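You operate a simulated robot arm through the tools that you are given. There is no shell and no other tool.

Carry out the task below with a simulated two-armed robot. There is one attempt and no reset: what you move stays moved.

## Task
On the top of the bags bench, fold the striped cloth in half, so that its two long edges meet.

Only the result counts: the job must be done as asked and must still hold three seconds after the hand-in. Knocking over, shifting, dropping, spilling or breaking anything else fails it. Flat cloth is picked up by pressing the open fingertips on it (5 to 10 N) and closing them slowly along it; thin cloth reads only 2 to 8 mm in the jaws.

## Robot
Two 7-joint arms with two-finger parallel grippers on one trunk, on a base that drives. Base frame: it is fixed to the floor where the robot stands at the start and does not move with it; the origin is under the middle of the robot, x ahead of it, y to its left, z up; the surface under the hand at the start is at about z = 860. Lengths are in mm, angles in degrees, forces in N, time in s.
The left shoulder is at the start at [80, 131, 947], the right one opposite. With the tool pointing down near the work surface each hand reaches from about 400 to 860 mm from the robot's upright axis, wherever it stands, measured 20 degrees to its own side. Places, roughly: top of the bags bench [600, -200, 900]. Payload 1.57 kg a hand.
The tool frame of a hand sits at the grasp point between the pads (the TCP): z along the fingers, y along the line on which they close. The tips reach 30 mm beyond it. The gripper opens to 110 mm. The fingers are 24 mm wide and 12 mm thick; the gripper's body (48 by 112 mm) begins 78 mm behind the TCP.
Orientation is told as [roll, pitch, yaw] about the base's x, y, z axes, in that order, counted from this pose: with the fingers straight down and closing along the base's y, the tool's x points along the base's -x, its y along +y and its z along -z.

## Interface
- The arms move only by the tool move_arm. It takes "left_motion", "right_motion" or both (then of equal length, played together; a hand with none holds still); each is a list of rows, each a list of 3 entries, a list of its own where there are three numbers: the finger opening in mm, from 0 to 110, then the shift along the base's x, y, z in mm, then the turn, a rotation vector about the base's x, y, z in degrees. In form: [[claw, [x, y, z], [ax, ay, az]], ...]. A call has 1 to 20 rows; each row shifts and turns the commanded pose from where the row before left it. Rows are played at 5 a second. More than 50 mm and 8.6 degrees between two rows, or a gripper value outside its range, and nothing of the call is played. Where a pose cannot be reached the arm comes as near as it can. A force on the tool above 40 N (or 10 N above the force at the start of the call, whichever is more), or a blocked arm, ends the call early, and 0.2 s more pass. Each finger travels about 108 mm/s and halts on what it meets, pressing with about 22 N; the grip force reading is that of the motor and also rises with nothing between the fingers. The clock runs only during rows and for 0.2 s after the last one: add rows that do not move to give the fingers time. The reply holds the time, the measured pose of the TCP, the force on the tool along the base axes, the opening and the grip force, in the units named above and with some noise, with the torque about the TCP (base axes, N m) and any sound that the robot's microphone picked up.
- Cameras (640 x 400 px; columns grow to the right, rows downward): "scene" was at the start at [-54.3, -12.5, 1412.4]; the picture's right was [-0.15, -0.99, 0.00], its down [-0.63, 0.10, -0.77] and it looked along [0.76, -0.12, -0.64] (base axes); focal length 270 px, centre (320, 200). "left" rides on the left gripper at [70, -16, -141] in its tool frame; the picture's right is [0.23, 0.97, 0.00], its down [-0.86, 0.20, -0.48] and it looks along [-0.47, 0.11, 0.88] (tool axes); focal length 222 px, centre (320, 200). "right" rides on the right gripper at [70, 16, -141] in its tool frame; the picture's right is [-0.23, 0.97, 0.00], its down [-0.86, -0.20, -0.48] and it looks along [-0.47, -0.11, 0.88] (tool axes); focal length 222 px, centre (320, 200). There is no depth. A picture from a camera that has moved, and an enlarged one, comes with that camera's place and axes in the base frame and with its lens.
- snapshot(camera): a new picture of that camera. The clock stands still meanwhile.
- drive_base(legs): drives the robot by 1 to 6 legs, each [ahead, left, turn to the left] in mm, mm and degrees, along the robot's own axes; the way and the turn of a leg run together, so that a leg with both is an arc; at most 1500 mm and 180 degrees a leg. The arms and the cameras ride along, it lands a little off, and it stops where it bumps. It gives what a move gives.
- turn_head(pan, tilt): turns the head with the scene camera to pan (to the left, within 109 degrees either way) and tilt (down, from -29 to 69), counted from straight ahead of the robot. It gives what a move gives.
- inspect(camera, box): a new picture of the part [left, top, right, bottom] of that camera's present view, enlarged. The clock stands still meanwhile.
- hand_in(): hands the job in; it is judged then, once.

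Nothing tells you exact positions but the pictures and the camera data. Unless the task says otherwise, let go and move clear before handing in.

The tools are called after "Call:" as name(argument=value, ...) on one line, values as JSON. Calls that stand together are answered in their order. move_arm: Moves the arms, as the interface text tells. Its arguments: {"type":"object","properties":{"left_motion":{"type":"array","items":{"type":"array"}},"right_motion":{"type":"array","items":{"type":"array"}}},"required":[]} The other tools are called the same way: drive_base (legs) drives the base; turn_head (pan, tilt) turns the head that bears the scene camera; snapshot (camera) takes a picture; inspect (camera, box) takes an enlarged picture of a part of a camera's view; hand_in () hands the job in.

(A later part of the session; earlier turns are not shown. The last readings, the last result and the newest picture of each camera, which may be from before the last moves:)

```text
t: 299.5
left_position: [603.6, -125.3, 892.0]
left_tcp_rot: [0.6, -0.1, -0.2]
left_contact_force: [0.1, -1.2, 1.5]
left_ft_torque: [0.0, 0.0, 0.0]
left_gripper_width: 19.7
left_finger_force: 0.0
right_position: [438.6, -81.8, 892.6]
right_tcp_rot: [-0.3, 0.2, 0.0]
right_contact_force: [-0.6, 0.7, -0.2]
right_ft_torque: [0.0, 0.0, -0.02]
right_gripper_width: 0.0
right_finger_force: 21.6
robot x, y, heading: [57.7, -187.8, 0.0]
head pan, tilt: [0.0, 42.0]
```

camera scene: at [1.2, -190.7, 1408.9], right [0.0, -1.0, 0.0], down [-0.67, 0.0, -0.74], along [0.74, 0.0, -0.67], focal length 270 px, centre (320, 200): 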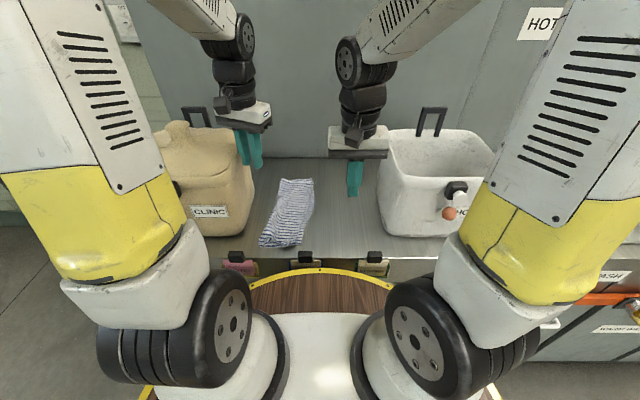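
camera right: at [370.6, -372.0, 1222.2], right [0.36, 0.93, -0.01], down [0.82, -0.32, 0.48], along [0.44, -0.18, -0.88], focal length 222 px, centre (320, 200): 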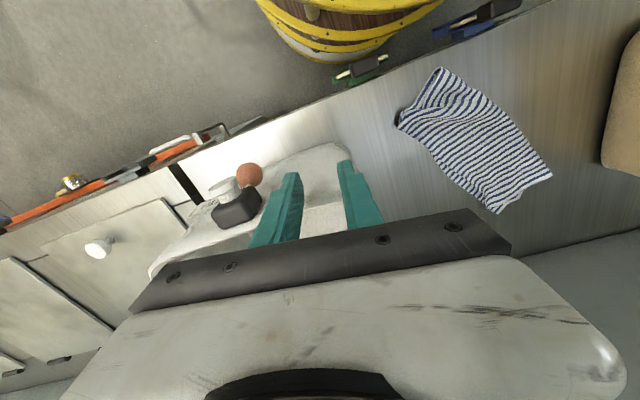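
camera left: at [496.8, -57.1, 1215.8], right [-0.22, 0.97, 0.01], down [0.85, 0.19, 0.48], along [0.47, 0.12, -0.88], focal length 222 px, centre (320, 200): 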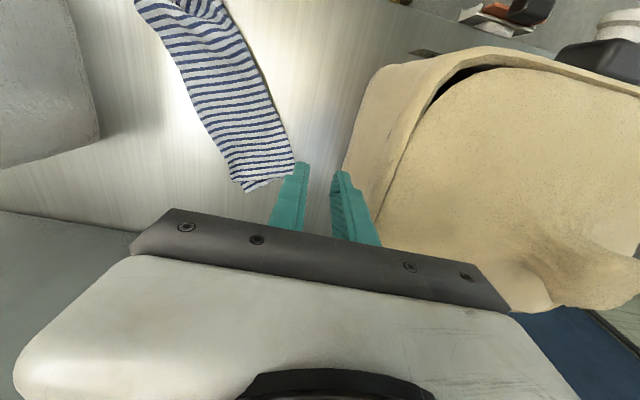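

Call:
move_arm(left_motion=[[20, [0, 0, -0.9], [0, 0, 0]], [20, [0, 0, 0], [0, 0, 0]], [20, [0, 0, 0], [0, 0, 0]], [20, [0, 0, 0], [0, 0, 0]], [20, [0, 0, 0], [0, 0, 0]], [20, [0, 0, 0], [0, 0, 0]], [20, [0, 0, 0], [0, 0, 0]], [20, [0, 0, 0], [0, 0, 0]], [20, [0, 0, 0], [0, 0, 0]], [20, [0, 0, 0], [0, 0, 0]]], right_motion=[[0, [0, 0, -0.9], [0, 0, 0]], [0, [0, 0, -0.5], [0, 0, 0]], [6, [0, -3, 0], [0, 0, 0]], [12, [0, -3, 0], [0, 0, 0]], [18, [0, -3, 0], [0, 0, 0]], [24, [0, -3, 0], [0, 0, 0]], [30, [0, -3, 0], [0, 0, 0]], [36, [0, -3, 0], [0, 0, 0]], [42, [0, -3, 0], [0, 0, 0]], [42, [0, 0, 0], [0, 0, 0]]])

Call:
inspect(camera="right", box=[140, 40, 440, 210])

```text
t: 301.7
left_position: [604.7, -126.4, 892.0]
left_tcp_rot: [0.7, -0.2, -0.2]
left_contact_force: [-0.4, 0.9, 6.1]
left_ft_torque: [-0.06, 0.01, -0.02]
left_gripper_width: 19.4
left_finger_force: 0.1
right_position: [437.3, -100.8, 892.6]
right_tcp_rot: [-0.1, 0.1, -0.2]
right_contact_force: [-1.6, 1.1, 27.1]
right_ft_torque: [0.76, -0.15, 0.05]
right_gripper_width: 41.2
right_finger_force: 0.1
robot x, y, heading: [55.2, -194.8, 0.2]
head pan, tilt: [0.0, 42.0]
```

```text
2.13 times, centred on (290, 125) of right
camera zoom: at [368.8, -83.9, 1034.2], right [0.23, 0.97, 0.0], down [0.86, -0.2, 0.48], along [0.46, -0.11, -0.88], focal length 474 px, centre (384, 360)
```

zoom: 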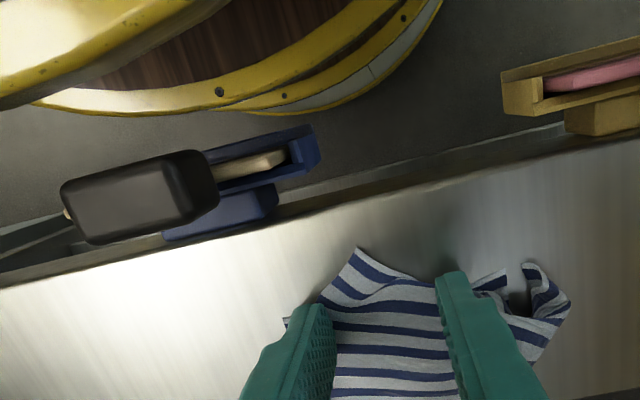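

Call:
move_arm(right_motion=[[42, [0, 0, 6], [0, 0, 0]], [20, [0, 8, 4], [0, 0, 0]], [0, [-4, 10, 0], [0, 0, 0]], [0, [-4, 10, 0], [0, 0, 0]], [0, [0, 0, 0], [0, 0, 0]]])

Call:
inspect(camera="right", box=[140, 40, 440, 210])

Call:
inspect(camera="scene", box=[255, 205, 315, 255])

```text
t: 302.9
left_position: [604.4, -126.3, 892.6]
left_tcp_rot: [0.6, -0.2, -0.2]
left_contact_force: [-1.0, 1.1, 12.3]
left_ft_torque: [-0.2, 0.16, -0.04]
left_gripper_width: 19.1
left_finger_force: 0.1
right_position: [429.4, -74.0, 901.0]
right_tcp_rot: [-0.2, 0.3, -0.2]
right_contact_force: [0.0, -0.3, -0.2]
right_ft_torque: [0.01, 0.0, -0.02]
right_gripper_width: 0.0
right_finger_force: 21.3
robot x, y, heading: [56.4, -188.5, 0.1]
head pan, tilt: [0.0, 42.0]
```

```text
2.13 times, centred on (290, 125) of right
camera zoom: at [360.1, -56.1, 1043.5], right [0.23, 0.97, 0.0], down [0.86, -0.2, 0.48], along [0.46, -0.11, -0.88], focal length 474 px, centre (384, 360)
```

zoom: 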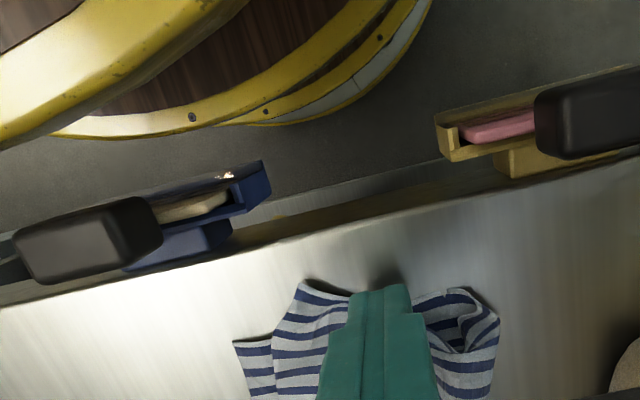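

```text
8.00 times, centred on (285, 230) of scene
camera zoom: at [0.5, -190.7, 1408.9], right [0.0, -1.0, 0.0], down [-0.67, 0.0, -0.74], along [0.74, 0.0, -0.67], focal length 2163 px, centre (600, -40)
```

zoom: 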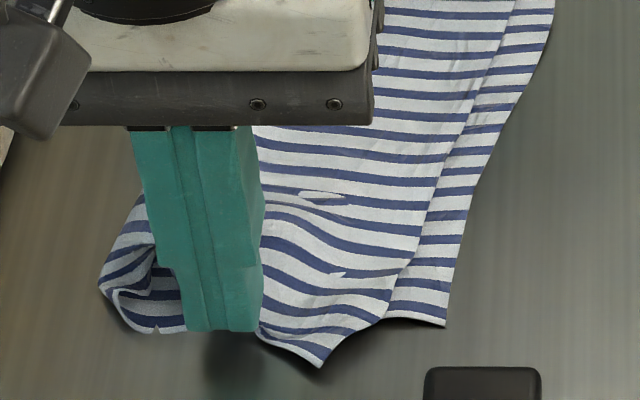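

The corner is unfolded now; D sits at (419,-104) and only needs to slide about 37 mm right to C. I'll drag it there the same way.

Call:
move_arm(right_motion=[[0, [0, 0, -5], [0, 0, 0]], [0, [0, 0, -3], [0, 0, 0]], [0, [0, 0, -1.2], [0, 0, 0]], [0, [0, 0, 0], [0, 0, 0]]])

```text
t: 303.9
left_position: [604.1, -125.5, 891.5]
left_tcp_rot: [0.6, -0.2, -0.3]
left_contact_force: [-2.5, 0.8, 12.9]
left_ft_torque: [-0.21, 0.12, -0.06]
left_gripper_width: 19.4
left_finger_force: 0.0
right_position: [430.5, -73.6, 892.8]
right_tcp_rot: [-0.1, 0.3, 0.0]
right_contact_force: [-0.6, -0.6, 1.8]
right_ft_torque: [-0.02, 0.01, -0.01]
right_gripper_width: 0.0
right_finger_force: 21.8
robot x, y, heading: [55.7, -197.1, 0.1]
head pan, tilt: [0.0, 42.0]
```

Call:
move_arm(right_motion=[[0, [0, 0, -0.6], [0, 0, 0]], [6, [0.8, -3, 0], [0, 0, 0]], [12, [0.8, -3, 0], [0, 0, 0]], [18, [0.8, -3, 0], [0, 0, 0]], [24, [0.8, -3, 0], [0, 0, 0]], [30, [0.8, -3, 0], [0, 0, 0]], [36, [0.8, -3, 0], [0, 0, 0]], [42, [0.8, -3, 0], [0, 0, 0]], [42, [0, 0, 0], [0, 0, 0]]])

Call:
inspect(camera="right", box=[140, 40, 440, 210])

Call:
inspect(camera="scene", box=[255, 205, 315, 255])

```text
t: 305.9
left_position: [604.5, -125.0, 892.6]
left_tcp_rot: [0.5, -0.3, -0.2]
left_contact_force: [-0.1, 0.7, 9.8]
left_ft_torque: [-0.19, 0.09, -0.02]
left_gripper_width: 19.5
left_finger_force: 0.2
right_position: [435.6, -93.7, 892.3]
right_tcp_rot: [-0.3, 0.1, 0.0]
right_contact_force: [-1.8, 1.0, 9.7]
right_ft_torque: [0.17, -0.06, 0.08]
right_gripper_width: 40.8
right_finger_force: 0.1
robot x, y, heading: [56.1, -189.0, 0.2]
head pan, tilt: [0.0, 42.0]
```

```text
2.13 times, centred on (290, 125) of right
camera zoom: at [366.7, -77.8, 1034.2], right [0.23, 0.97, 0.0], down [0.86, -0.2, 0.48], along [0.46, -0.11, -0.88], focal length 474 px, centre (384, 360)
```

zoom: 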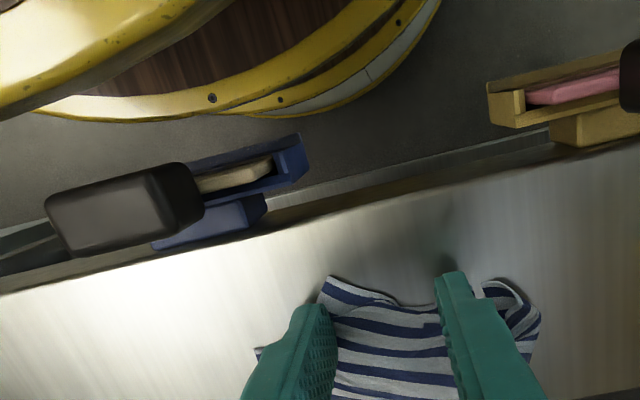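

```text
8.00 times, centred on (285, 230) of scene
camera zoom: at [0.3, -190.7, 1408.9], right [0.0, -1.0, 0.0], down [-0.67, 0.0, -0.74], along [0.74, 0.0, -0.67], focal length 2163 px, centre (600, -40)
```

zoom: 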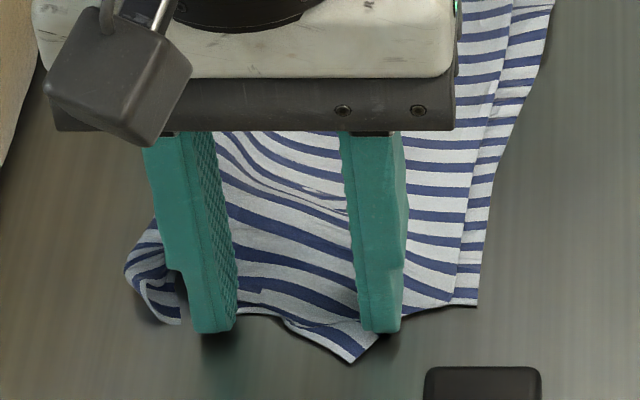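

Call:
move_arm(right_motion=[[42, [0, 0, 5], [0, 0, 0]], [42, [0, 0, 25], [0, 0, 0]], [20, [0, 0, 40], [0, 0, 0]], [0, [0, -10, 45], [0, 0, 0]], [0, [0, -25, 40], [0, 0, 0]], [0, [0, -45, 0], [0, 0, 0]], [0, [0, -48, 0], [0, 0, 0]], [0, [0, -48, 0], [0, 0, 0]]], left_motion=[[20, [0, 0, 3], [0, 0, 0]], [20, [0, 0, 20], [0, 0, 0]], [20, [0, 0, 40], [0, 0, 0]], [20, [0, 0, 45], [0, 0, 0]], [20, [0, 10, 45], [0, 0, 0]], [20, [-20, 30, 20], [0, 0, 0]], [20, [-20, 40, 0], [0, 0, 0]], [20, [-20, 20, 0], [0, 0, 0]]])

Call:
inspect(camera="scene", box=[255, 165, 345, 255])

Call:
inspect(camera="scene", box=[255, 210, 315, 255])

Call:
snapshot(camera="right")

```text
t: 307.7
left_position: [545.3, -26.0, 1064.5]
left_tcp_rot: [0.7, -0.2, -0.2]
left_contact_force: [0.3, 0.4, 0.0]
left_ft_torque: [-0.01, 0.06, 0.02]
left_gripper_width: 20.0
left_finger_force: 0.0
right_position: [437.7, -270.8, 1046.1]
right_tcp_rot: [-0.2, 0.2, 0.0]
right_contact_force: [-0.5, -0.1, 0.8]
right_ft_torque: [-0.06, 0.01, -0.04]
right_gripper_width: 0.1
right_finger_force: 21.0
robot x, y, heading: [53.9, -191.4, 0.1]
head pan, tilt: [0.0, 42.0]
```

```text
4.44 times, centred on (300, 210) of scene
camera zoom: at [1.2, -190.5, 1408.9], right [0.0, -1.0, 0.0], down [-0.67, 0.0, -0.74], along [0.74, 0.0, -0.67], focal length 1202 px, centre (409, 156)
```

zoom: 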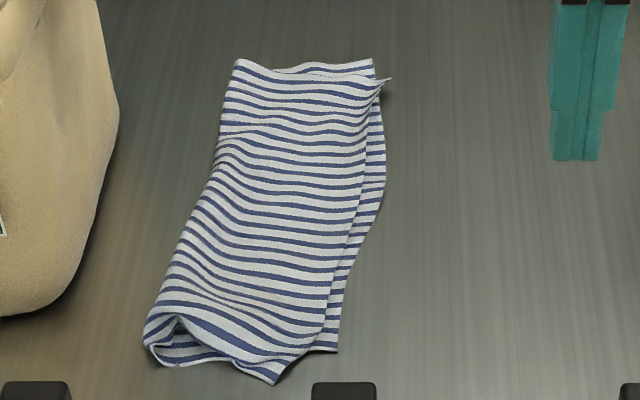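

```text
8.89 times, centred on (285, 232) of scene
camera zoom: at [1.2, -190.5, 1408.9], right [0.0, -1.0, 0.0], down [-0.67, 0.0, -0.74], along [0.74, 0.0, -0.67], focal length 2403 px, centre (631, -89)
```

zoom: 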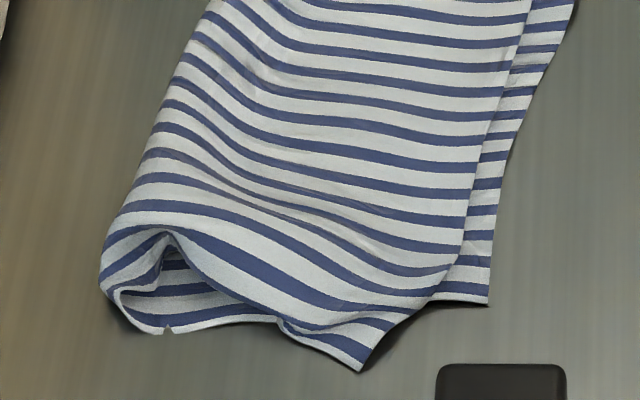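

```text
taken
camera right: at [367.9, -253.1, 1188.1], right [0.23, 0.97, 0.0], down [0.86, -0.2, 0.48], along [0.46, -0.11, -0.88], focal length 222 px, centre (320, 200)
```

right: 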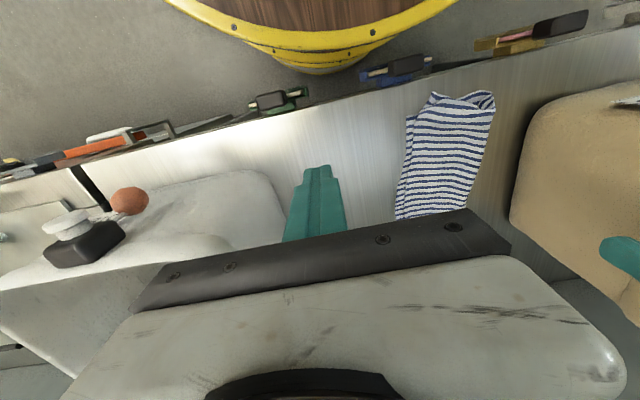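

The fold is clean now: no hems, and the edges run 8–14 mm apart. The main remaining error is corner D, which pokes out on bare bench about 42 mm from C. I'll press a fingertip just on that overhanging corner and slide it toward C, with the left hand pinning the middle.

Call:
move_arm(left_motion=[[20, [15, -20, 0], [0, 0, 0]], [20, [20, -30, 0], [0, 0, 0]], [20, [15, -30, 0], [0, 0, 0]], [20, [5, -10, -20], [0, 0, 0]], [20, [0, 0, -40], [0, 0, 0]], [20, [0, 0, -40], [0, 0, 0]], [20, [0, 0, -40], [0, 0, 0]], [20, [0, 0, -28], [0, 0, 0]], [20, [0, 0, -3], [0, 0, 0]], [20, [0, 0, 0], [0, 0, 0]]], right_motion=[[0, [-3, 38, 0], [0, 0, 0]], [0, [-3, 40, 0], [0, 0, 0]], [0, [-4, 40, 0], [0, 0, 0]], [0, [-4, 38, 0], [0, 0, 0]], [0, [0, 0, -40], [0, 0, 0]], [0, [0, 0, -40], [0, 0, 0]], [0, [0, 0, -30], [0, 0, 0]], [0, [0, 0, -25], [0, 0, 0]], [0, [0, 0, -8], [0, 0, 0]], [0, [0, 0, 0], [0, 0, 0]]])

Call:
inspect(camera="right", box=[180, 60, 420, 210])

Call:
inspect(camera="scene", box=[255, 205, 315, 255])

```text
t: 309.9
left_position: [600.0, -115.7, 893.0]
left_tcp_rot: [0.6, -0.1, -0.3]
left_contact_force: [0.2, 0.2, 0.1]
left_ft_torque: [0.0, 0.0, 0.01]
left_gripper_width: 19.6
left_finger_force: 0.0
right_position: [421.5, -113.4, 904.1]
right_tcp_rot: [-0.3, 0.3, 0.0]
right_contact_force: [-0.7, 0.8, -0.1]
right_ft_torque: [-0.02, -0.01, -0.02]
right_gripper_width: 0.0
right_finger_force: 21.5
robot x, y, heading: [55.2, -189.9, 0.1]
head pan, tilt: [0.0, 42.0]
```

```text
2.67 times, centred on (300, 135) of right
camera zoom: at [352.2, -96.8, 1045.6], right [0.23, 0.97, 0.0], down [0.86, -0.2, 0.48], along [0.46, -0.11, -0.88], focal length 592 px, centre (373, 373)
```

zoom: 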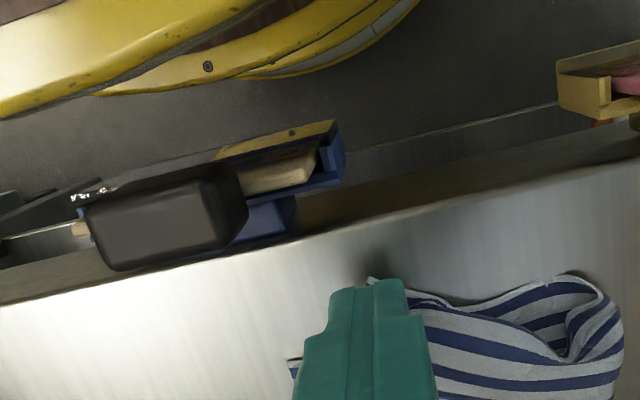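

```text
8.00 times, centred on (285, 230) of scene
camera zoom: at [0.9, -190.7, 1408.9], right [0.0, -1.0, 0.0], down [-0.67, 0.0, -0.74], along [0.74, 0.0, -0.67], focal length 2163 px, centre (600, -40)
```

zoom: 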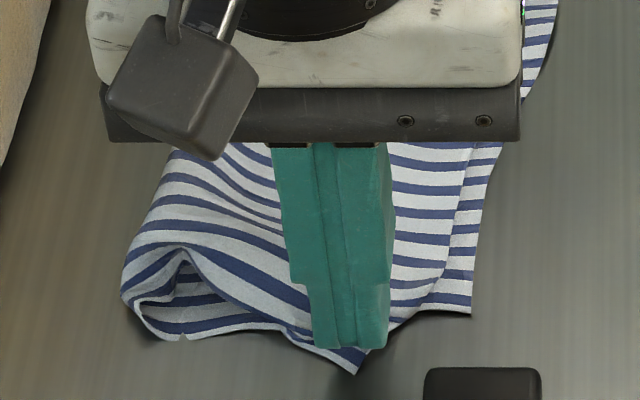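

Call:
move_arm(left_motion=[[20, [0, 0, -1], [0, 0, 0]], [20, [0, 0, -0.8], [0, 0, 0]], [20, [0, 0, -0.4], [0, 0, 0]], [20, [0, 0, 0], [0, 0, 0]]], right_motion=[[0, [0, 0, -7], [0, 0, 0]], [0, [0, 0, -4], [0, 0, 0]], [0, [0, 0, -1.5], [0, 0, 0]], [0, [0, 0, 0], [0, 0, 0]]])

```text
t: 310.9
left_position: [600.1, -116.8, 892.1]
left_tcp_rot: [0.5, -0.2, -0.3]
left_contact_force: [-0.6, 0.6, 10.6]
left_ft_torque: [-0.14, 0.12, -0.03]
left_gripper_width: 19.1
left_finger_force: 0.1
right_position: [422.8, -113.6, 892.3]
right_tcp_rot: [-0.2, 0.0, 0.0]
right_contact_force: [-0.5, -1.6, 8.9]
right_ft_torque: [-0.02, -0.08, 0.0]
right_gripper_width: 0.0
right_finger_force: 22.1
robot x, y, heading: [55.6, -188.4, -0.2]
head pan, tilt: [0.0, 42.0]
```

Call:
move_arm(right_motion=[[0, [0, 0, 0.3], [0, 0, 0]], [0, [3.4, -5, 0], [0, 0, 0]], [0, [3.4, -5, 0], [0, 0, 0]], [0, [3.4, -5, 0], [0, 0, 0]], [0, [3.4, -5, 0], [0, 0, 0]], [0, [3.4, -5, 0], [0, 0, 0]], [0, [3.4, -5, 0], [0, 0, 0]], [0, [3.4, -5, 0], [0, 0, 0]], [0, [0, 0, 0], [0, 0, 0]]])

Call:
inspect(camera="scene", box=[255, 205, 315, 255])

Call:
inspect(camera="right", box=[180, 60, 420, 210])

```text
t: 312.9
left_position: [600.4, -115.7, 891.5]
left_tcp_rot: [0.6, -0.2, -0.2]
left_contact_force: [1.9, 0.0, 20.7]
left_ft_torque: [-0.37, 0.08, 0.03]
left_gripper_width: 19.5
left_finger_force: 0.2
right_position: [446.4, -149.6, 892.1]
right_tcp_rot: [-0.2, 0.2, -0.1]
right_contact_force: [-1.1, 2.1, 10.6]
right_ft_torque: [0.13, -0.08, 0.02]
right_gripper_width: 0.0
right_finger_force: 21.3
robot x, y, heading: [51.4, -187.0, 0.3]
head pan, tilt: [0.0, 42.0]
```

```text
8.00 times, centred on (285, 230) of scene
camera zoom: at [0.2, -190.6, 1408.9], right [0.0, -1.0, 0.0], down [-0.67, 0.0, -0.74], along [0.74, 0.0, -0.67], focal length 2163 px, centre (600, -40)
```

zoom: 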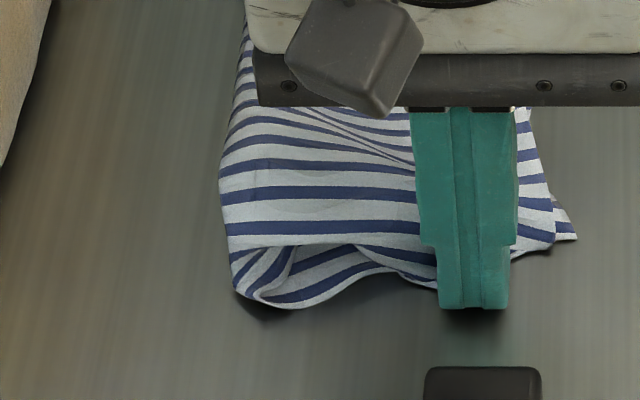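

```text
2.67 times, centred on (300, 135) of right
camera zoom: at [376.6, -132.9, 1033.9], right [0.23, 0.97, 0.0], down [0.86, -0.2, 0.48], along [0.46, -0.11, -0.88], focal length 592 px, centre (373, 373)
```

zoom: 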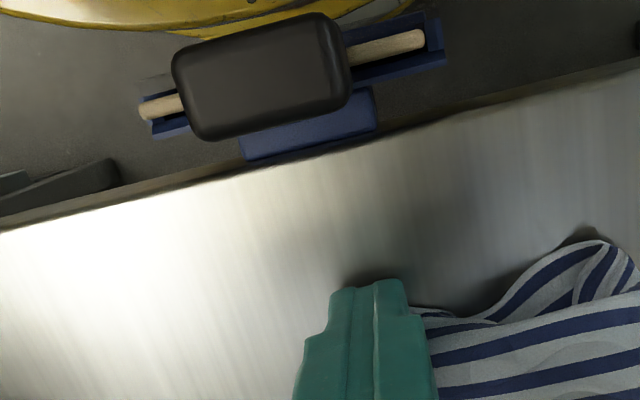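

The whole near end moves along with the corner, so this doesn't help. I'll slide it back the same way to restore the neat shape it had.

Call:
move_arm(right_motion=[[0, [-3.4, 5, 0], [0, 0, 0]], [0, [-3.4, 5, 0], [0, 0, 0]], [0, [-3.4, 5, 0], [0, 0, 0]], [0, [-3.4, 5, 0], [0, 0, 0]], [0, [-3.4, 5, 0], [0, 0, 0]], [0, [-3.4, 5, 0], [0, 0, 0]], [0, [0, 0, 0], [0, 0, 0]], [0, [0, 0, 4], [0, 0, 0]], [0, [0, 0, 25], [0, 0, 0]], [0, [0, 0, 40], [0, 0, 0]], [0, [0, -20, 40], [0, 0, 0]], [0, [0, -40, 25], [0, 0, 0]], [0, [0, -48, 0], [0, 0, 0]], [0, [0, -48, 0], [0, 0, 0]]])

Call:
inspect(camera="scene", box=[255, 165, 345, 255])

Call:
inspect(camera="scene", box=[255, 205, 315, 255])

```text
t: 315.9
left_position: [599.3, -115.2, 891.0]
left_tcp_rot: [0.5, -0.2, -0.3]
left_contact_force: [1.7, 0.1, 27.6]
left_ft_torque: [-0.55, 0.09, 0.04]
left_gripper_width: 19.6
left_finger_force: 0.0
right_position: [425.7, -275.2, 1026.2]
right_tcp_rot: [-0.3, 0.2, -0.1]
right_contact_force: [0.1, -0.1, -0.5]
right_ft_torque: [-0.06, 0.0, 0.03]
right_gripper_width: 0.0
right_finger_force: 21.2
robot x, y, heading: [56.7, -192.0, 0.1]
head pan, tilt: [0.0, 42.0]
```

```text
4.44 times, centred on (300, 210) of scene
camera zoom: at [0.3, -190.4, 1408.9], right [0.0, -1.0, 0.0], down [-0.67, 0.0, -0.74], along [0.74, 0.0, -0.67], focal length 1202 px, centre (409, 156)
```

zoom: 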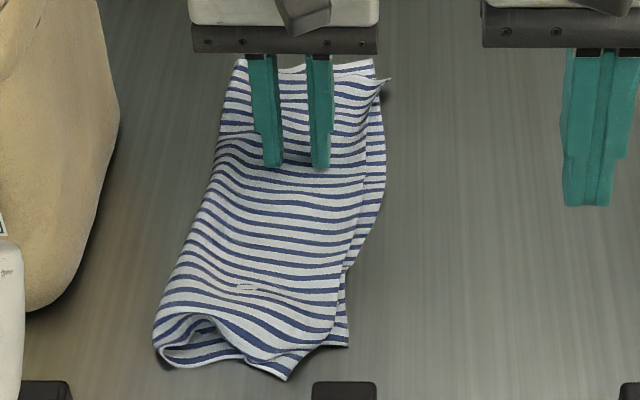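

```text
8.00 times, centred on (285, 230) of scene
camera zoom: at [0.3, -190.4, 1408.9], right [0.0, -1.0, 0.0], down [-0.67, 0.0, -0.74], along [0.74, 0.0, -0.67], focal length 2163 px, centre (600, -40)
```

zoom: 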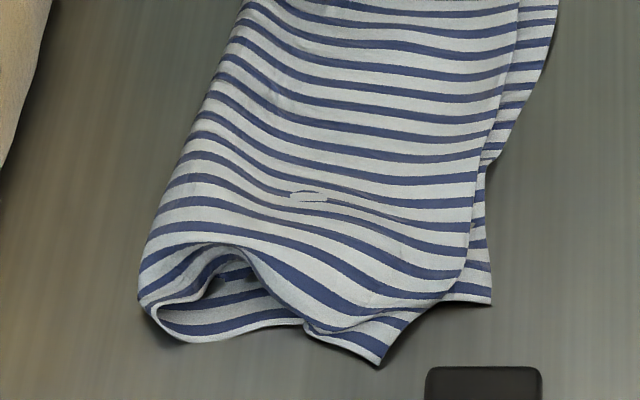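

The neat shape is back. The remaining mismatch is that the near part of the top layer lags about 30 mm, while its slack stands up as a small tunnel at the near-left. I'll pinch just that raised top-layer ridge and carry it toward C, which should bring D along without dragging the lower layer.

Call:
move_arm(left_motion=[[20, [0, 0, 0.5], [0, 0, 0]], [20, [0, 0, 0], [0, 0, 0]], [20, [0, 0, 0], [0, 0, 0]], [20, [0, 0, 0], [0, 0, 0]], [20, [0, 0, 0], [0, 0, 0]], [20, [0, 0, 0], [0, 0, 0]], [20, [0, 0, 0], [0, 0, 0]], [20, [0, 0, 0], [0, 0, 0]], [20, [0, 0, 0], [0, 0, 0]], [20, [0, 0, 0], [0, 0, 0]]], right_motion=[[10, [5, 40, 0], [0, 0, 0]], [20, [7, 45, 0], [0, 0, 0]], [35, [7, 45, 0], [0, 0, 0]], [50, [8, 45, 0], [0, 0, 0]], [54, [7, 27, 0], [0, 0, 0]], [54, [0, 0, -40], [0, 0, 0]], [54, [0, 0, -40], [0, 0, 0]], [54, [0, 0, -30], [0, 0, 0]], [54, [0, 0, -12], [0, 0, 0]], [54, [0, 0, 0], [0, 0, 0]]])

Call:
inspect(camera="right", box=[180, 60, 460, 220])

Call:
inspect(camera="scene", box=[255, 205, 315, 255])

```text
t: 316.9
left_position: [608.9, -87.5, 892.1]
left_tcp_rot: [1.3, -0.6, 3.0]
left_contact_force: [1.4, 1.6, 8.0]
left_ft_torque: [-0.03, 0.03, 0.01]
left_gripper_width: 0.0
left_finger_force: 20.0
right_position: [452.4, -123.7, 1023.8]
right_tcp_rot: [-0.7, 0.4, -1.7]
right_contact_force: [0.7, -0.1, 0.4]
right_ft_torque: [0.0, -0.05, 0.01]
right_gripper_width: 54.0
right_finger_force: 0.3
robot x, y, heading: [55.6, -192.9, -0.0]
head pan, tilt: [0.0, 42.0]
stopped in row 5 (left hand): the force on the tool passed its limit at 51 N (the readings are from after the stop); the commanded pose is now the measured one
```

```text
2.29 times, centred on (320, 140) of right
camera zoom: at [384.2, -102.6, 1166.2], right [0.26, 0.97, -0.01], down [0.85, -0.22, 0.47], along [0.46, -0.13, -0.88], focal length 508 px, centre (320, 337)
```

zoom: 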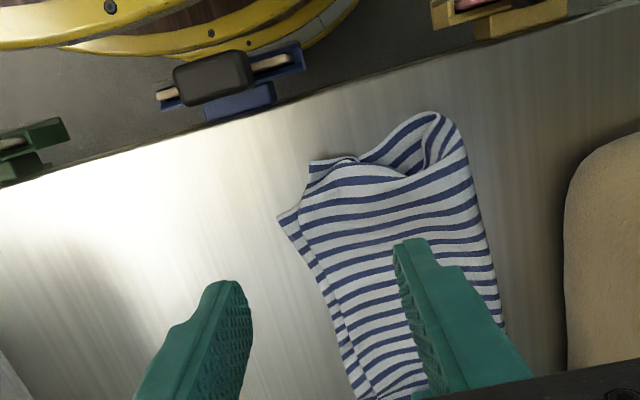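

```text
8.00 times, centred on (285, 230) of scene
camera zoom: at [0.4, -191.3, 1408.9], right [0.0, -1.0, 0.0], down [-0.67, 0.0, -0.74], along [0.74, 0.0, -0.67], focal length 2163 px, centre (600, -40)
```

zoom: 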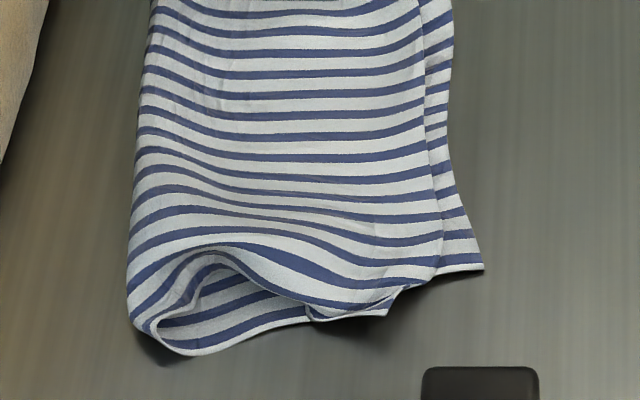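

The right arm bumped the left arm in passing; the cloth shifted a little but still looks neatly folded. I'll back the right hand off first, then open and lift the left hand.

Call:
move_arm(right_motion=[[54, [0, -20, 0], [0, 0, 0]], [40, [0, -40, 0], [0, 0, 0]], [20, [0, -45, 0], [0, 0, 0]], [20, [0, -45, 0], [0.5, -0.4, 1.7]]])

Call:
move_arm(left_motion=[[10, [0, 0, 0], [0, 0, 0]], [20, [0, 0, 1], [0, 0, 0]], [30, [0, 0, 1], [0, 0, 0]], [30, [0, 0, 15], [0, 0, 0]], [30, [0, 0, 40], [0, 0, 0]], [30, [0, 0, 45], [0, 0, 0]], [30, [0, 5, 45], [0, 0, 0]], [30, [-20, 20, 20], [0, 0, 0]], [30, [-30, 20, 0], [0, 0, 0]], [30, [-20, 10, 0], [0, 0, 0]]])

Call:
snapshot(camera="scene")

Call:
inspect(camera="scene", box=[255, 165, 345, 255])

Call:
inspect(camera="scene", box=[265, 165, 325, 215])

```text
t: 317.9
left_position: [608.4, -87.2, 892.2]
left_tcp_rot: [1.3, -0.6, 3.0]
left_contact_force: [-0.3, 1.6, 23.9]
left_ft_torque: [-0.46, 0.15, 0.01]
left_gripper_width: 18.0
left_finger_force: 0.0
right_position: [455.1, -269.9, 1022.1]
right_tcp_rot: [0.0, -0.1, 0.0]
right_contact_force: [0.5, 0.4, -0.4]
right_ft_torque: [-0.02, 0.0, 0.0]
right_gripper_width: 20.0
right_finger_force: 0.0
robot x, y, heading: [55.5, -189.6, 0.2]
head pan, tilt: [0.0, 42.0]
```

```text
t: 320.1
left_position: [536.4, -32.3, 1058.8]
left_tcp_rot: [1.4, -0.5, 3.0]
left_contact_force: [0.9, -0.3, -0.1]
left_ft_torque: [-0.01, 0.02, -0.03]
left_gripper_width: 29.9
left_finger_force: 0.0
right_position: [455.1, -271.5, 1021.8]
right_tcp_rot: [-0.1, 0.0, 0.0]
right_contact_force: [0.6, 0.3, 0.7]
right_ft_torque: [0.01, 0.03, 0.0]
right_gripper_width: 20.0
right_finger_force: 0.0
robot x, y, heading: [55.1, -189.1, 0.2]
head pan, tilt: [0.0, 42.0]
```

```text
taken
camera scene: at [1.0, -191.0, 1408.9], right [0.0, -1.0, 0.0], down [-0.67, 0.0, -0.74], along [0.74, 0.0, -0.67], focal length 270 px, centre (320, 200)
```

scene: 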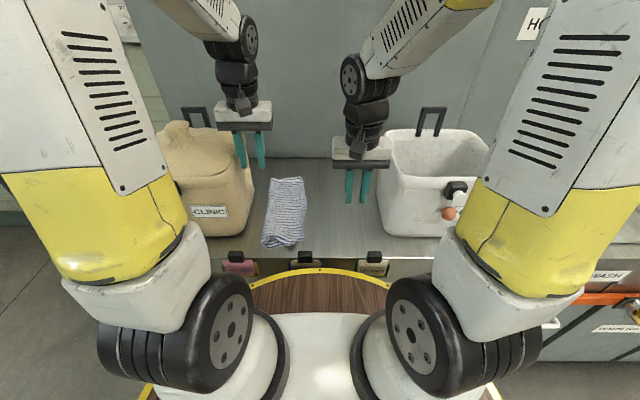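

```text
4.44 times, centred on (300, 210) of scene
camera zoom: at [1.0, -191.0, 1408.9], right [0.0, -1.0, 0.0], down [-0.67, 0.0, -0.74], along [0.74, 0.0, -0.67], focal length 1202 px, centre (409, 156)
```

zoom: 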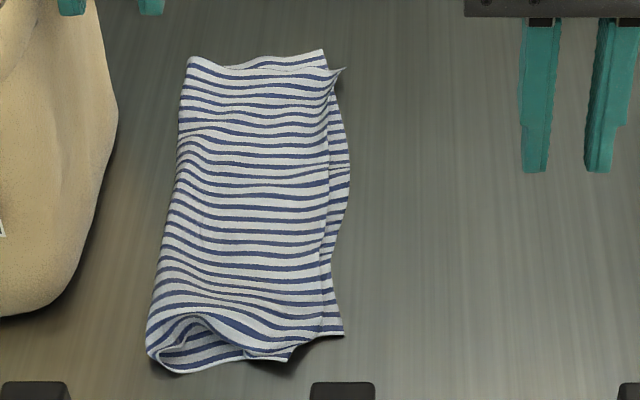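

```text
8.00 times, centred on (295, 190) of scene
camera zoom: at [1.0, -191.0, 1408.9], right [0.0, -1.0, 0.0], down [-0.67, 0.0, -0.74], along [0.74, 0.0, -0.67], focal length 2163 px, centre (520, 280)
```

zoom: 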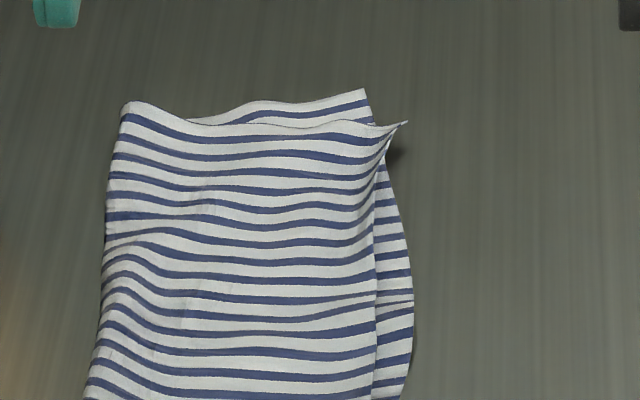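

The result is a tidy rectangle; the top layer is offset about 25 mm along the edge. Corner A is a small raised tip, which I can grip directly as I did with D. I'll bring the left hand over A for a close look.

Call:
move_arm(left_motion=[[30, [30, -10, 0], [-1.3, 0.5, -3]], [40, [40, -25, 0], [0, 0, 0]], [40, [40, -25, 0], [0, 0, 0]], [40, [40, -25, 0], [0, 0, 0]], [40, [8, -24, -20], [0, 0, 0]], [40, [0, 0, -40], [0, 0, 0]], [40, [0, 0, -30], [0, 0, 0]], [40, [0, 0, 0], [0, 0, 0]]])

Call:
inspect(camera="left", box=[200, 60, 440, 210])

Call:
inspect(camera="scene", box=[265, 155, 325, 205])

```text
t: 321.9
left_position: [696.1, -141.9, 967.1]
left_tcp_rot: [0.1, 0.0, -0.1]
left_contact_force: [0.0, 0.2, 1.3]
left_ft_torque: [0.0, 0.01, 0.01]
left_gripper_width: 40.3
left_finger_force: 0.0
right_position: [455.1, -271.1, 1022.0]
right_tcp_rot: [0.0, 0.0, -0.1]
right_contact_force: [-0.3, -0.6, 0.4]
right_ft_torque: [-0.03, 0.0, 0.03]
right_gripper_width: 20.0
right_finger_force: 0.1
robot x, y, heading: [54.3, -195.2, 0.0]
head pan, tilt: [0.0, 42.0]
```

```text
2.67 times, centred on (320, 135) of left
camera zoom: at [626.3, -157.0, 1109.1], right [-0.23, 0.97, 0.0], down [0.86, 0.2, 0.48], along [0.47, 0.11, -0.88], focal length 592 px, centre (320, 373)
```

zoom: 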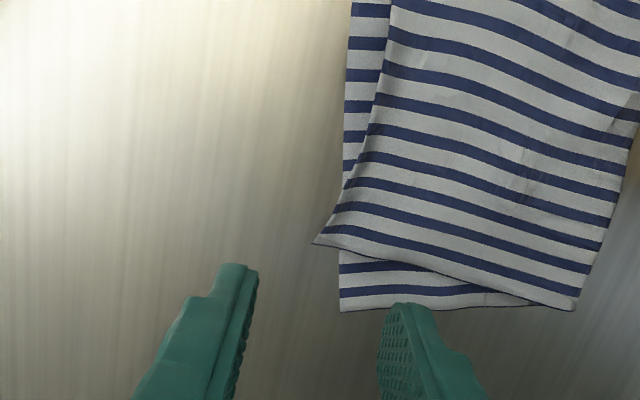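

```text
8.00 times, centred on (295, 180) of scene
camera zoom: at [0.8, -190.9, 1408.9], right [0.0, -1.0, 0.0], down [-0.67, 0.0, -0.74], along [0.74, 0.0, -0.67], focal length 2163 px, centre (520, 360)
```

zoom: 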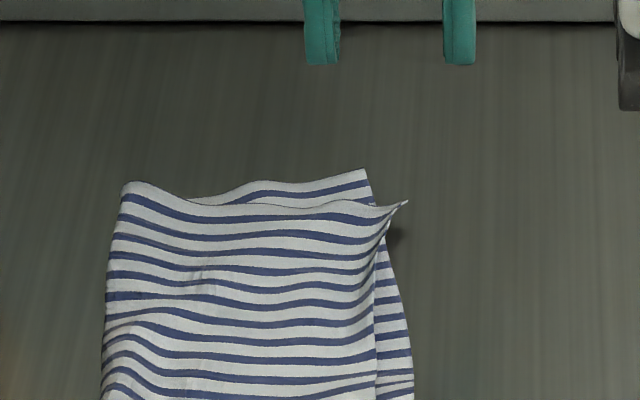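

From above, A is about (29,19) mm from B. The lower layer's far edge is a bit slack, spanning 106 mm instead of 121, so B can be pulled outward. I'll press only on the exposed lower layer near B with the left hand's closed tips and slide it 17 mm right.

Call:
move_arm(left_motion=[[20, [8, 15, 0], [0, 0, 0]], [0, [8, 15, 0], [0, 0, 0]], [0, [0, 0, -30], [0, 0, 0]], [0, [0, 0, -25], [0, 0, 0]], [0, [0, 0, -12], [0, 0, 0]], [0, [0, 0, 0], [0, 0, 0]]])

Call:
inspect(camera="left", box=[200, 60, 440, 210])

```text
t: 323.3
left_position: [710.8, -110.7, 901.8]
left_tcp_rot: [0.2, 0.2, 0.1]
left_contact_force: [-0.4, 0.2, 0.2]
left_ft_torque: [0.02, -0.01, -0.01]
left_gripper_width: 0.0
left_finger_force: 21.0
right_position: [454.3, -269.8, 1022.1]
right_tcp_rot: [-0.2, 0.0, -0.1]
right_contact_force: [0.6, -0.5, -0.2]
right_ft_torque: [0.06, -0.02, 0.01]
right_gripper_width: 20.2
right_finger_force: 0.0
robot x, y, heading: [55.6, -191.7, 0.6]
head pan, tilt: [0.0, 42.0]
```

```text
2.67 times, centred on (320, 135) of left
camera zoom: at [641.7, -127.0, 1043.4], right [-0.23, 0.97, 0.0], down [0.86, 0.2, 0.48], along [0.47, 0.11, -0.88], focal length 592 px, centre (320, 373)
```

zoom: 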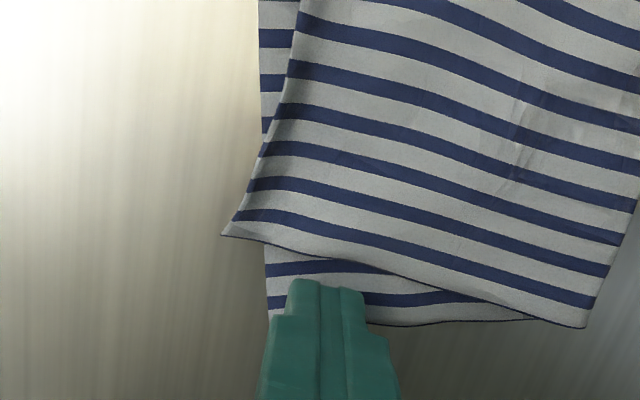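

Call:
move_arm(left_motion=[[0, [0, 0, -6], [0, 0, 0]], [0, [0, 0, -3], [0, 0, 0]], [0, [0, 0, -1.5], [0, 0, 0]], [0, [0, 0, 0], [0, 0, 0]]])

```text
t: 324.3
left_position: [712.0, -111.8, 890.3]
left_tcp_rot: [0.1, 0.0, 0.0]
left_contact_force: [-1.5, 0.5, 5.1]
left_ft_torque: [-0.02, 0.03, 0.0]
left_gripper_width: 0.1
left_finger_force: 21.2
right_position: [454.9, -270.5, 1021.9]
right_tcp_rot: [-0.1, 0.0, 0.0]
right_contact_force: [0.1, 0.5, 1.6]
right_ft_torque: [-0.03, 0.01, 0.0]
right_gripper_width: 20.0
right_finger_force: 0.1
robot x, y, heading: [54.0, -194.3, 0.0]
head pan, tilt: [0.0, 42.0]
```

Call:
move_arm(left_motion=[[0, [-0.5, -3, 0], [0, 0, 0]], [0, [-0.5, -3, 0], [0, 0, 0]], [0, [-0.5, -3, 0], [0, 0, 0]], [0, [-0.5, -3, 0], [0, 0, 0]], [0, [-0.5, -3, 0], [0, 0, 0]], [0, [-0.5, -3, 0], [0, 0, 0]], [0, [0, 0, 0], [0, 0, 0]]])

Call:
inspect(camera="left", box=[200, 60, 440, 210])

Call:
inspect(camera="scene", box=[255, 165, 345, 255])

```text
t: 325.9
left_position: [709.5, -129.5, 891.9]
left_tcp_rot: [0.1, 0.0, 0.0]
left_contact_force: [0.3, 1.4, 6.7]
left_ft_torque: [0.07, 0.08, 0.02]
left_gripper_width: 0.1
left_finger_force: 21.7
right_position: [454.1, -271.8, 1022.4]
right_tcp_rot: [-0.1, 0.0, -0.1]
right_contact_force: [0.7, -0.2, -0.1]
right_ft_torque: [-0.01, -0.01, -0.04]
right_gripper_width: 20.2
right_finger_force: 0.2
robot x, y, heading: [54.7, -193.4, 0.1]
head pan, tilt: [0.0, 42.0]
```

```text
2.67 times, centred on (320, 135) of left
camera zoom: at [639.2, -144.9, 1033.2], right [-0.23, 0.97, 0.0], down [0.86, 0.2, 0.48], along [0.47, 0.11, -0.88], focal length 592 px, centre (320, 373)
```

zoom: 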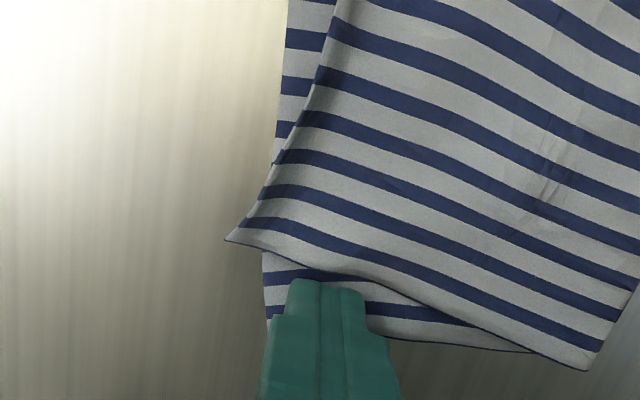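

```text
4.44 times, centred on (300, 210) of scene
camera zoom: at [0.6, -190.8, 1408.9], right [0.0, -1.0, 0.0], down [-0.67, 0.0, -0.74], along [0.74, 0.0, -0.67], focal length 1202 px, centre (409, 156)
```

zoom: 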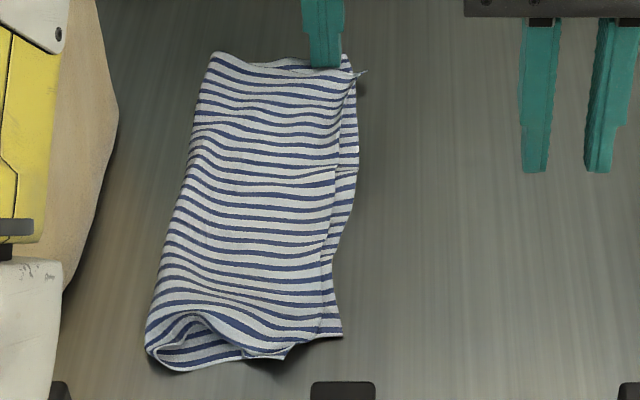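

Both layers move together again, so dragging can't change their relative offset; lifting can. I'll try gripping the raised tip of corner A directly with the left hand, fingers closing along x just above the bench.

Call:
move_arm(left_motion=[[0, [0, 0, 10], [0, 0, 0]], [10, [0, 0, 40], [0, 0, 0]], [20, [-2, -2, 20], [0, 0, -8.2]], [30, [-2, -2, 0], [0, 0, -8.2]], [36, [-2, -2, 0], [0, 0, -8.2]], [36, [-2, -2, 0], [0, 0, -8.2]], [36, [-2, -3, 0], [0, 0, -8.2]], [36, [-2, -3, 0], [0, 0, -8.2]], [36, [-2, -3, 0], [0, 0, -8.2]], [36, [-1, -3, 0], [0, 0, -8.2]], [36, [-1, -3, 0], [0, 0, -8.2]], [36, [-1, -2, 0], [0, 0, -8.2]], [36, [0, 0, -20], [0, 0, -8]], [36, [0, 0, -25], [0, 0, 0]], [36, [0, 0, 0], [0, 0, 0]]])

Call:
inspect(camera="left", box=[200, 60, 440, 210])

```text
t: 329.1
left_position: [690.8, -153.7, 915.3]
left_tcp_rot: [0.0, 0.0, -90.1]
left_contact_force: [-0.2, -0.1, 0.4]
left_ft_torque: [-0.02, -0.03, 0.0]
left_gripper_width: 36.3
left_finger_force: 0.1
right_position: [455.3, -270.4, 1021.2]
right_tcp_rot: [-0.2, -0.1, -0.2]
right_contact_force: [0.4, -0.6, -0.1]
right_ft_torque: [0.0, 0.01, 0.0]
right_gripper_width: 20.1
right_finger_force: 0.0
robot x, y, heading: [53.7, -190.9, 0.2]
head pan, tilt: [0.0, 42.0]
```

```text
2.67 times, centred on (320, 135) of left
camera zoom: at [674.6, -83.6, 1057.8], right [0.97, 0.23, 0.0], down [0.2, -0.86, 0.48], along [0.11, -0.47, -0.88], focal length 592 px, centre (320, 373)
```

zoom: 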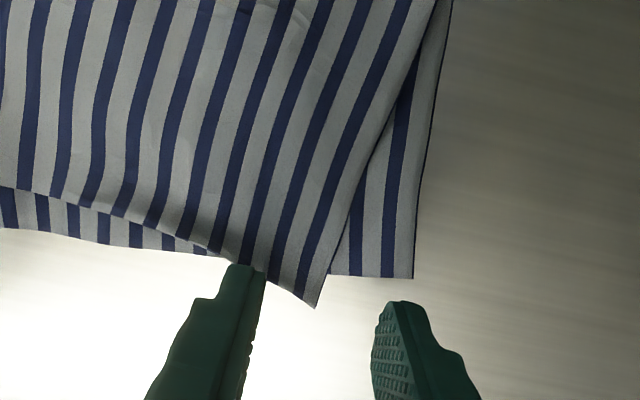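

Call:
move_arm(left_motion=[[36, [0, -7, 0], [0, 0, 0]], [36, [0, 0, -15], [0, 0, 0]], [36, [0, 0, -7], [0, 0, 0]], [30, [0, 0, 0], [0, 0, 0]], [24, [0, 0, 0], [0, 0, 0]], [18, [0, 0, 0], [0, 0, 0]], [12, [0, 0, 0], [0, 0, 0]], [6, [0, 0, 0], [0, 0, 0]], [0, [0, 0, 0], [0, 0, 0]], [0, [0, 0, 0], [0, 0, 0]]])

Call:
inspect(camera="left", box=[200, 60, 440, 210])

```text
t: 331.3
left_position: [692.7, -161.3, 892.6]
left_tcp_rot: [0.1, 0.0, -90.2]
left_contact_force: [0.2, 0.4, 0.3]
left_ft_torque: [-0.01, 0.01, 0.05]
left_gripper_width: 1.1
left_finger_force: 22.4
right_position: [454.4, -270.7, 1021.6]
right_tcp_rot: [-0.1, 0.0, -0.1]
right_contact_force: [0.4, 0.6, -0.2]
right_ft_torque: [0.01, -0.03, -0.04]
right_gripper_width: 20.1
right_finger_force: 0.0
robot x, y, heading: [55.2, -195.1, -0.0]
head pan, tilt: [0.0, 42.0]
```

```text
2.67 times, centred on (320, 135) of left
camera zoom: at [675.3, -90.7, 1035.1], right [0.97, 0.23, 0.0], down [0.2, -0.86, 0.48], along [0.11, -0.47, -0.88], focal length 592 px, centre (320, 373)
```

zoom: 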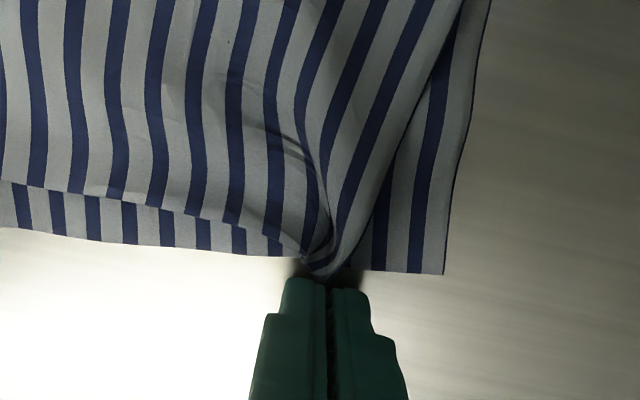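

Corner A is captured in the left jaws while the lower layer stays free. Now I'll pin the exposed strip of the lower layer with one finger of the right hand, and then carry A over to B at (726,-141).

Call:
move_arm(right_motion=[[30, [10, 0, -40], [0, 0, 0]], [40, [15, 0, -40], [0, 0, 0]], [40, [15, 10, -10], [0, 0, 0]], [40, [15, 25, 0], [0, 0, 0]], [40, [10, 30, 0], [0, 0, 0]], [40, [10, 35, 0], [0, 0, 0]], [40, [0, 0, -20], [0, 0, 0]], [40, [0, 0, -12], [0, 0, 0]], [40, [0, 0, -5], [0, 0, 0]], [40, [0, 0, 0], [0, 0, 0]]])

Call:
inspect(camera="right", box=[180, 60, 460, 220])

Call:
snapshot(camera="scene")

```text
t: 333.5
left_position: [692.6, -160.9, 892.5]
left_tcp_rot: [0.1, -0.1, -90.1]
left_contact_force: [0.6, 0.1, -0.5]
left_ft_torque: [0.0, 0.02, 0.02]
left_gripper_width: 1.2
left_finger_force: 21.7
right_position: [527.8, -172.6, 897.6]
right_tcp_rot: [-0.1, 0.0, -0.1]
right_contact_force: [-0.9, 0.1, 0.3]
right_ft_torque: [-0.02, -0.01, 0.02]
right_gripper_width: 40.0
right_finger_force: 0.1
robot x, y, heading: [56.4, -191.7, -0.1]
head pan, tilt: [0.0, 42.0]
```

```text
2.29 times, centred on (320, 140) of right
camera zoom: at [457.7, -155.2, 1039.4], right [0.23, 0.97, 0.0], down [0.85, -0.2, 0.48], along [0.47, -0.11, -0.88], focal length 508 px, centre (320, 337)
```

zoom: 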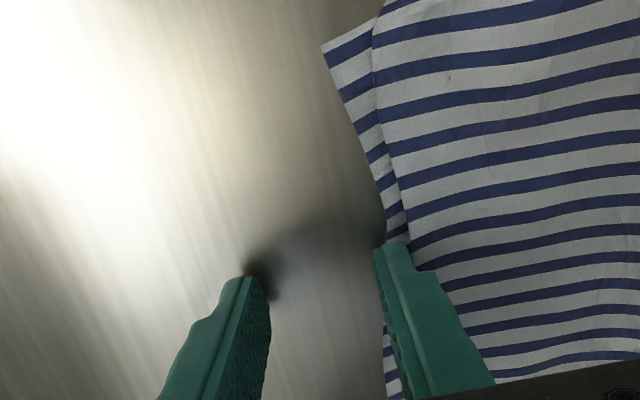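

```text
taken
camera scene: at [0.8, -190.9, 1408.9], right [0.0, -1.0, 0.0], down [-0.67, 0.0, -0.74], along [0.74, 0.0, -0.67], focal length 270 px, centre (320, 200)
```

scene: 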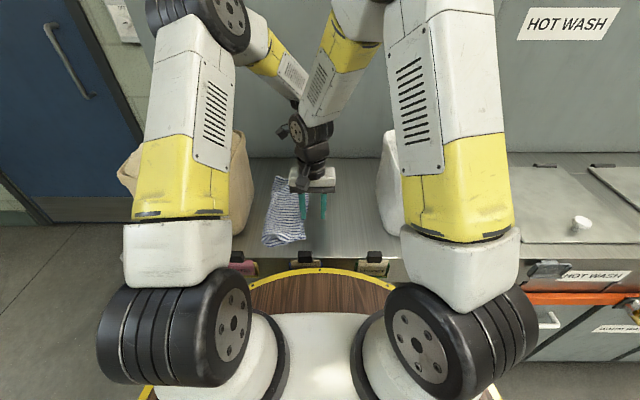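

Call:
move_arm(right_motion=[[40, [-18, 0, 3], [0, 0, 0]], [40, [-18, -1, 0], [0, 0, 0]], [40, [0, 0, -5], [0, 0, 0]], [40, [0, 0, -3], [0, 0, 0]], [40, [0, 0, -1.2], [0, 0, 0]], [40, [0, 0, 0], [0, 0, 0]]])

Call:
inspect(camera="right", box=[240, 60, 440, 200])

```text
t: 334.9
left_position: [692.2, -161.0, 893.5]
left_tcp_rot: [0.1, -0.1, -90.1]
left_contact_force: [0.9, 0.9, 0.2]
left_ft_torque: [0.0, 0.02, -0.01]
left_gripper_width: 1.1
left_finger_force: 22.2
right_position: [493.8, -173.7, 891.2]
right_tcp_rot: [0.1, 0.0, -0.1]
right_contact_force: [-1.4, 0.4, 14.4]
right_ft_torque: [0.42, 0.09, 0.02]
right_gripper_width: 40.1
right_finger_force: 0.0
robot x, y, heading: [56.5, -190.0, 0.2]
head pan, tilt: [0.0, 42.0]
```

```text
2.86 times, centred on (340, 130) of right
camera zoom: at [422.8, -156.5, 1033.1], right [0.23, 0.97, 0.0], down [0.85, -0.2, 0.48], along [0.47, -0.11, -0.88], focal length 635 px, centre (263, 400)
```

zoom: 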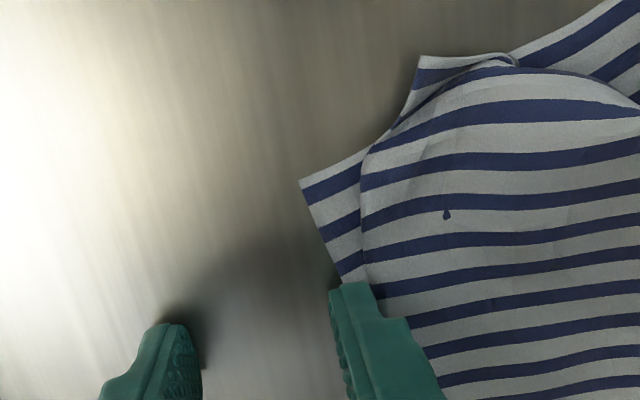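

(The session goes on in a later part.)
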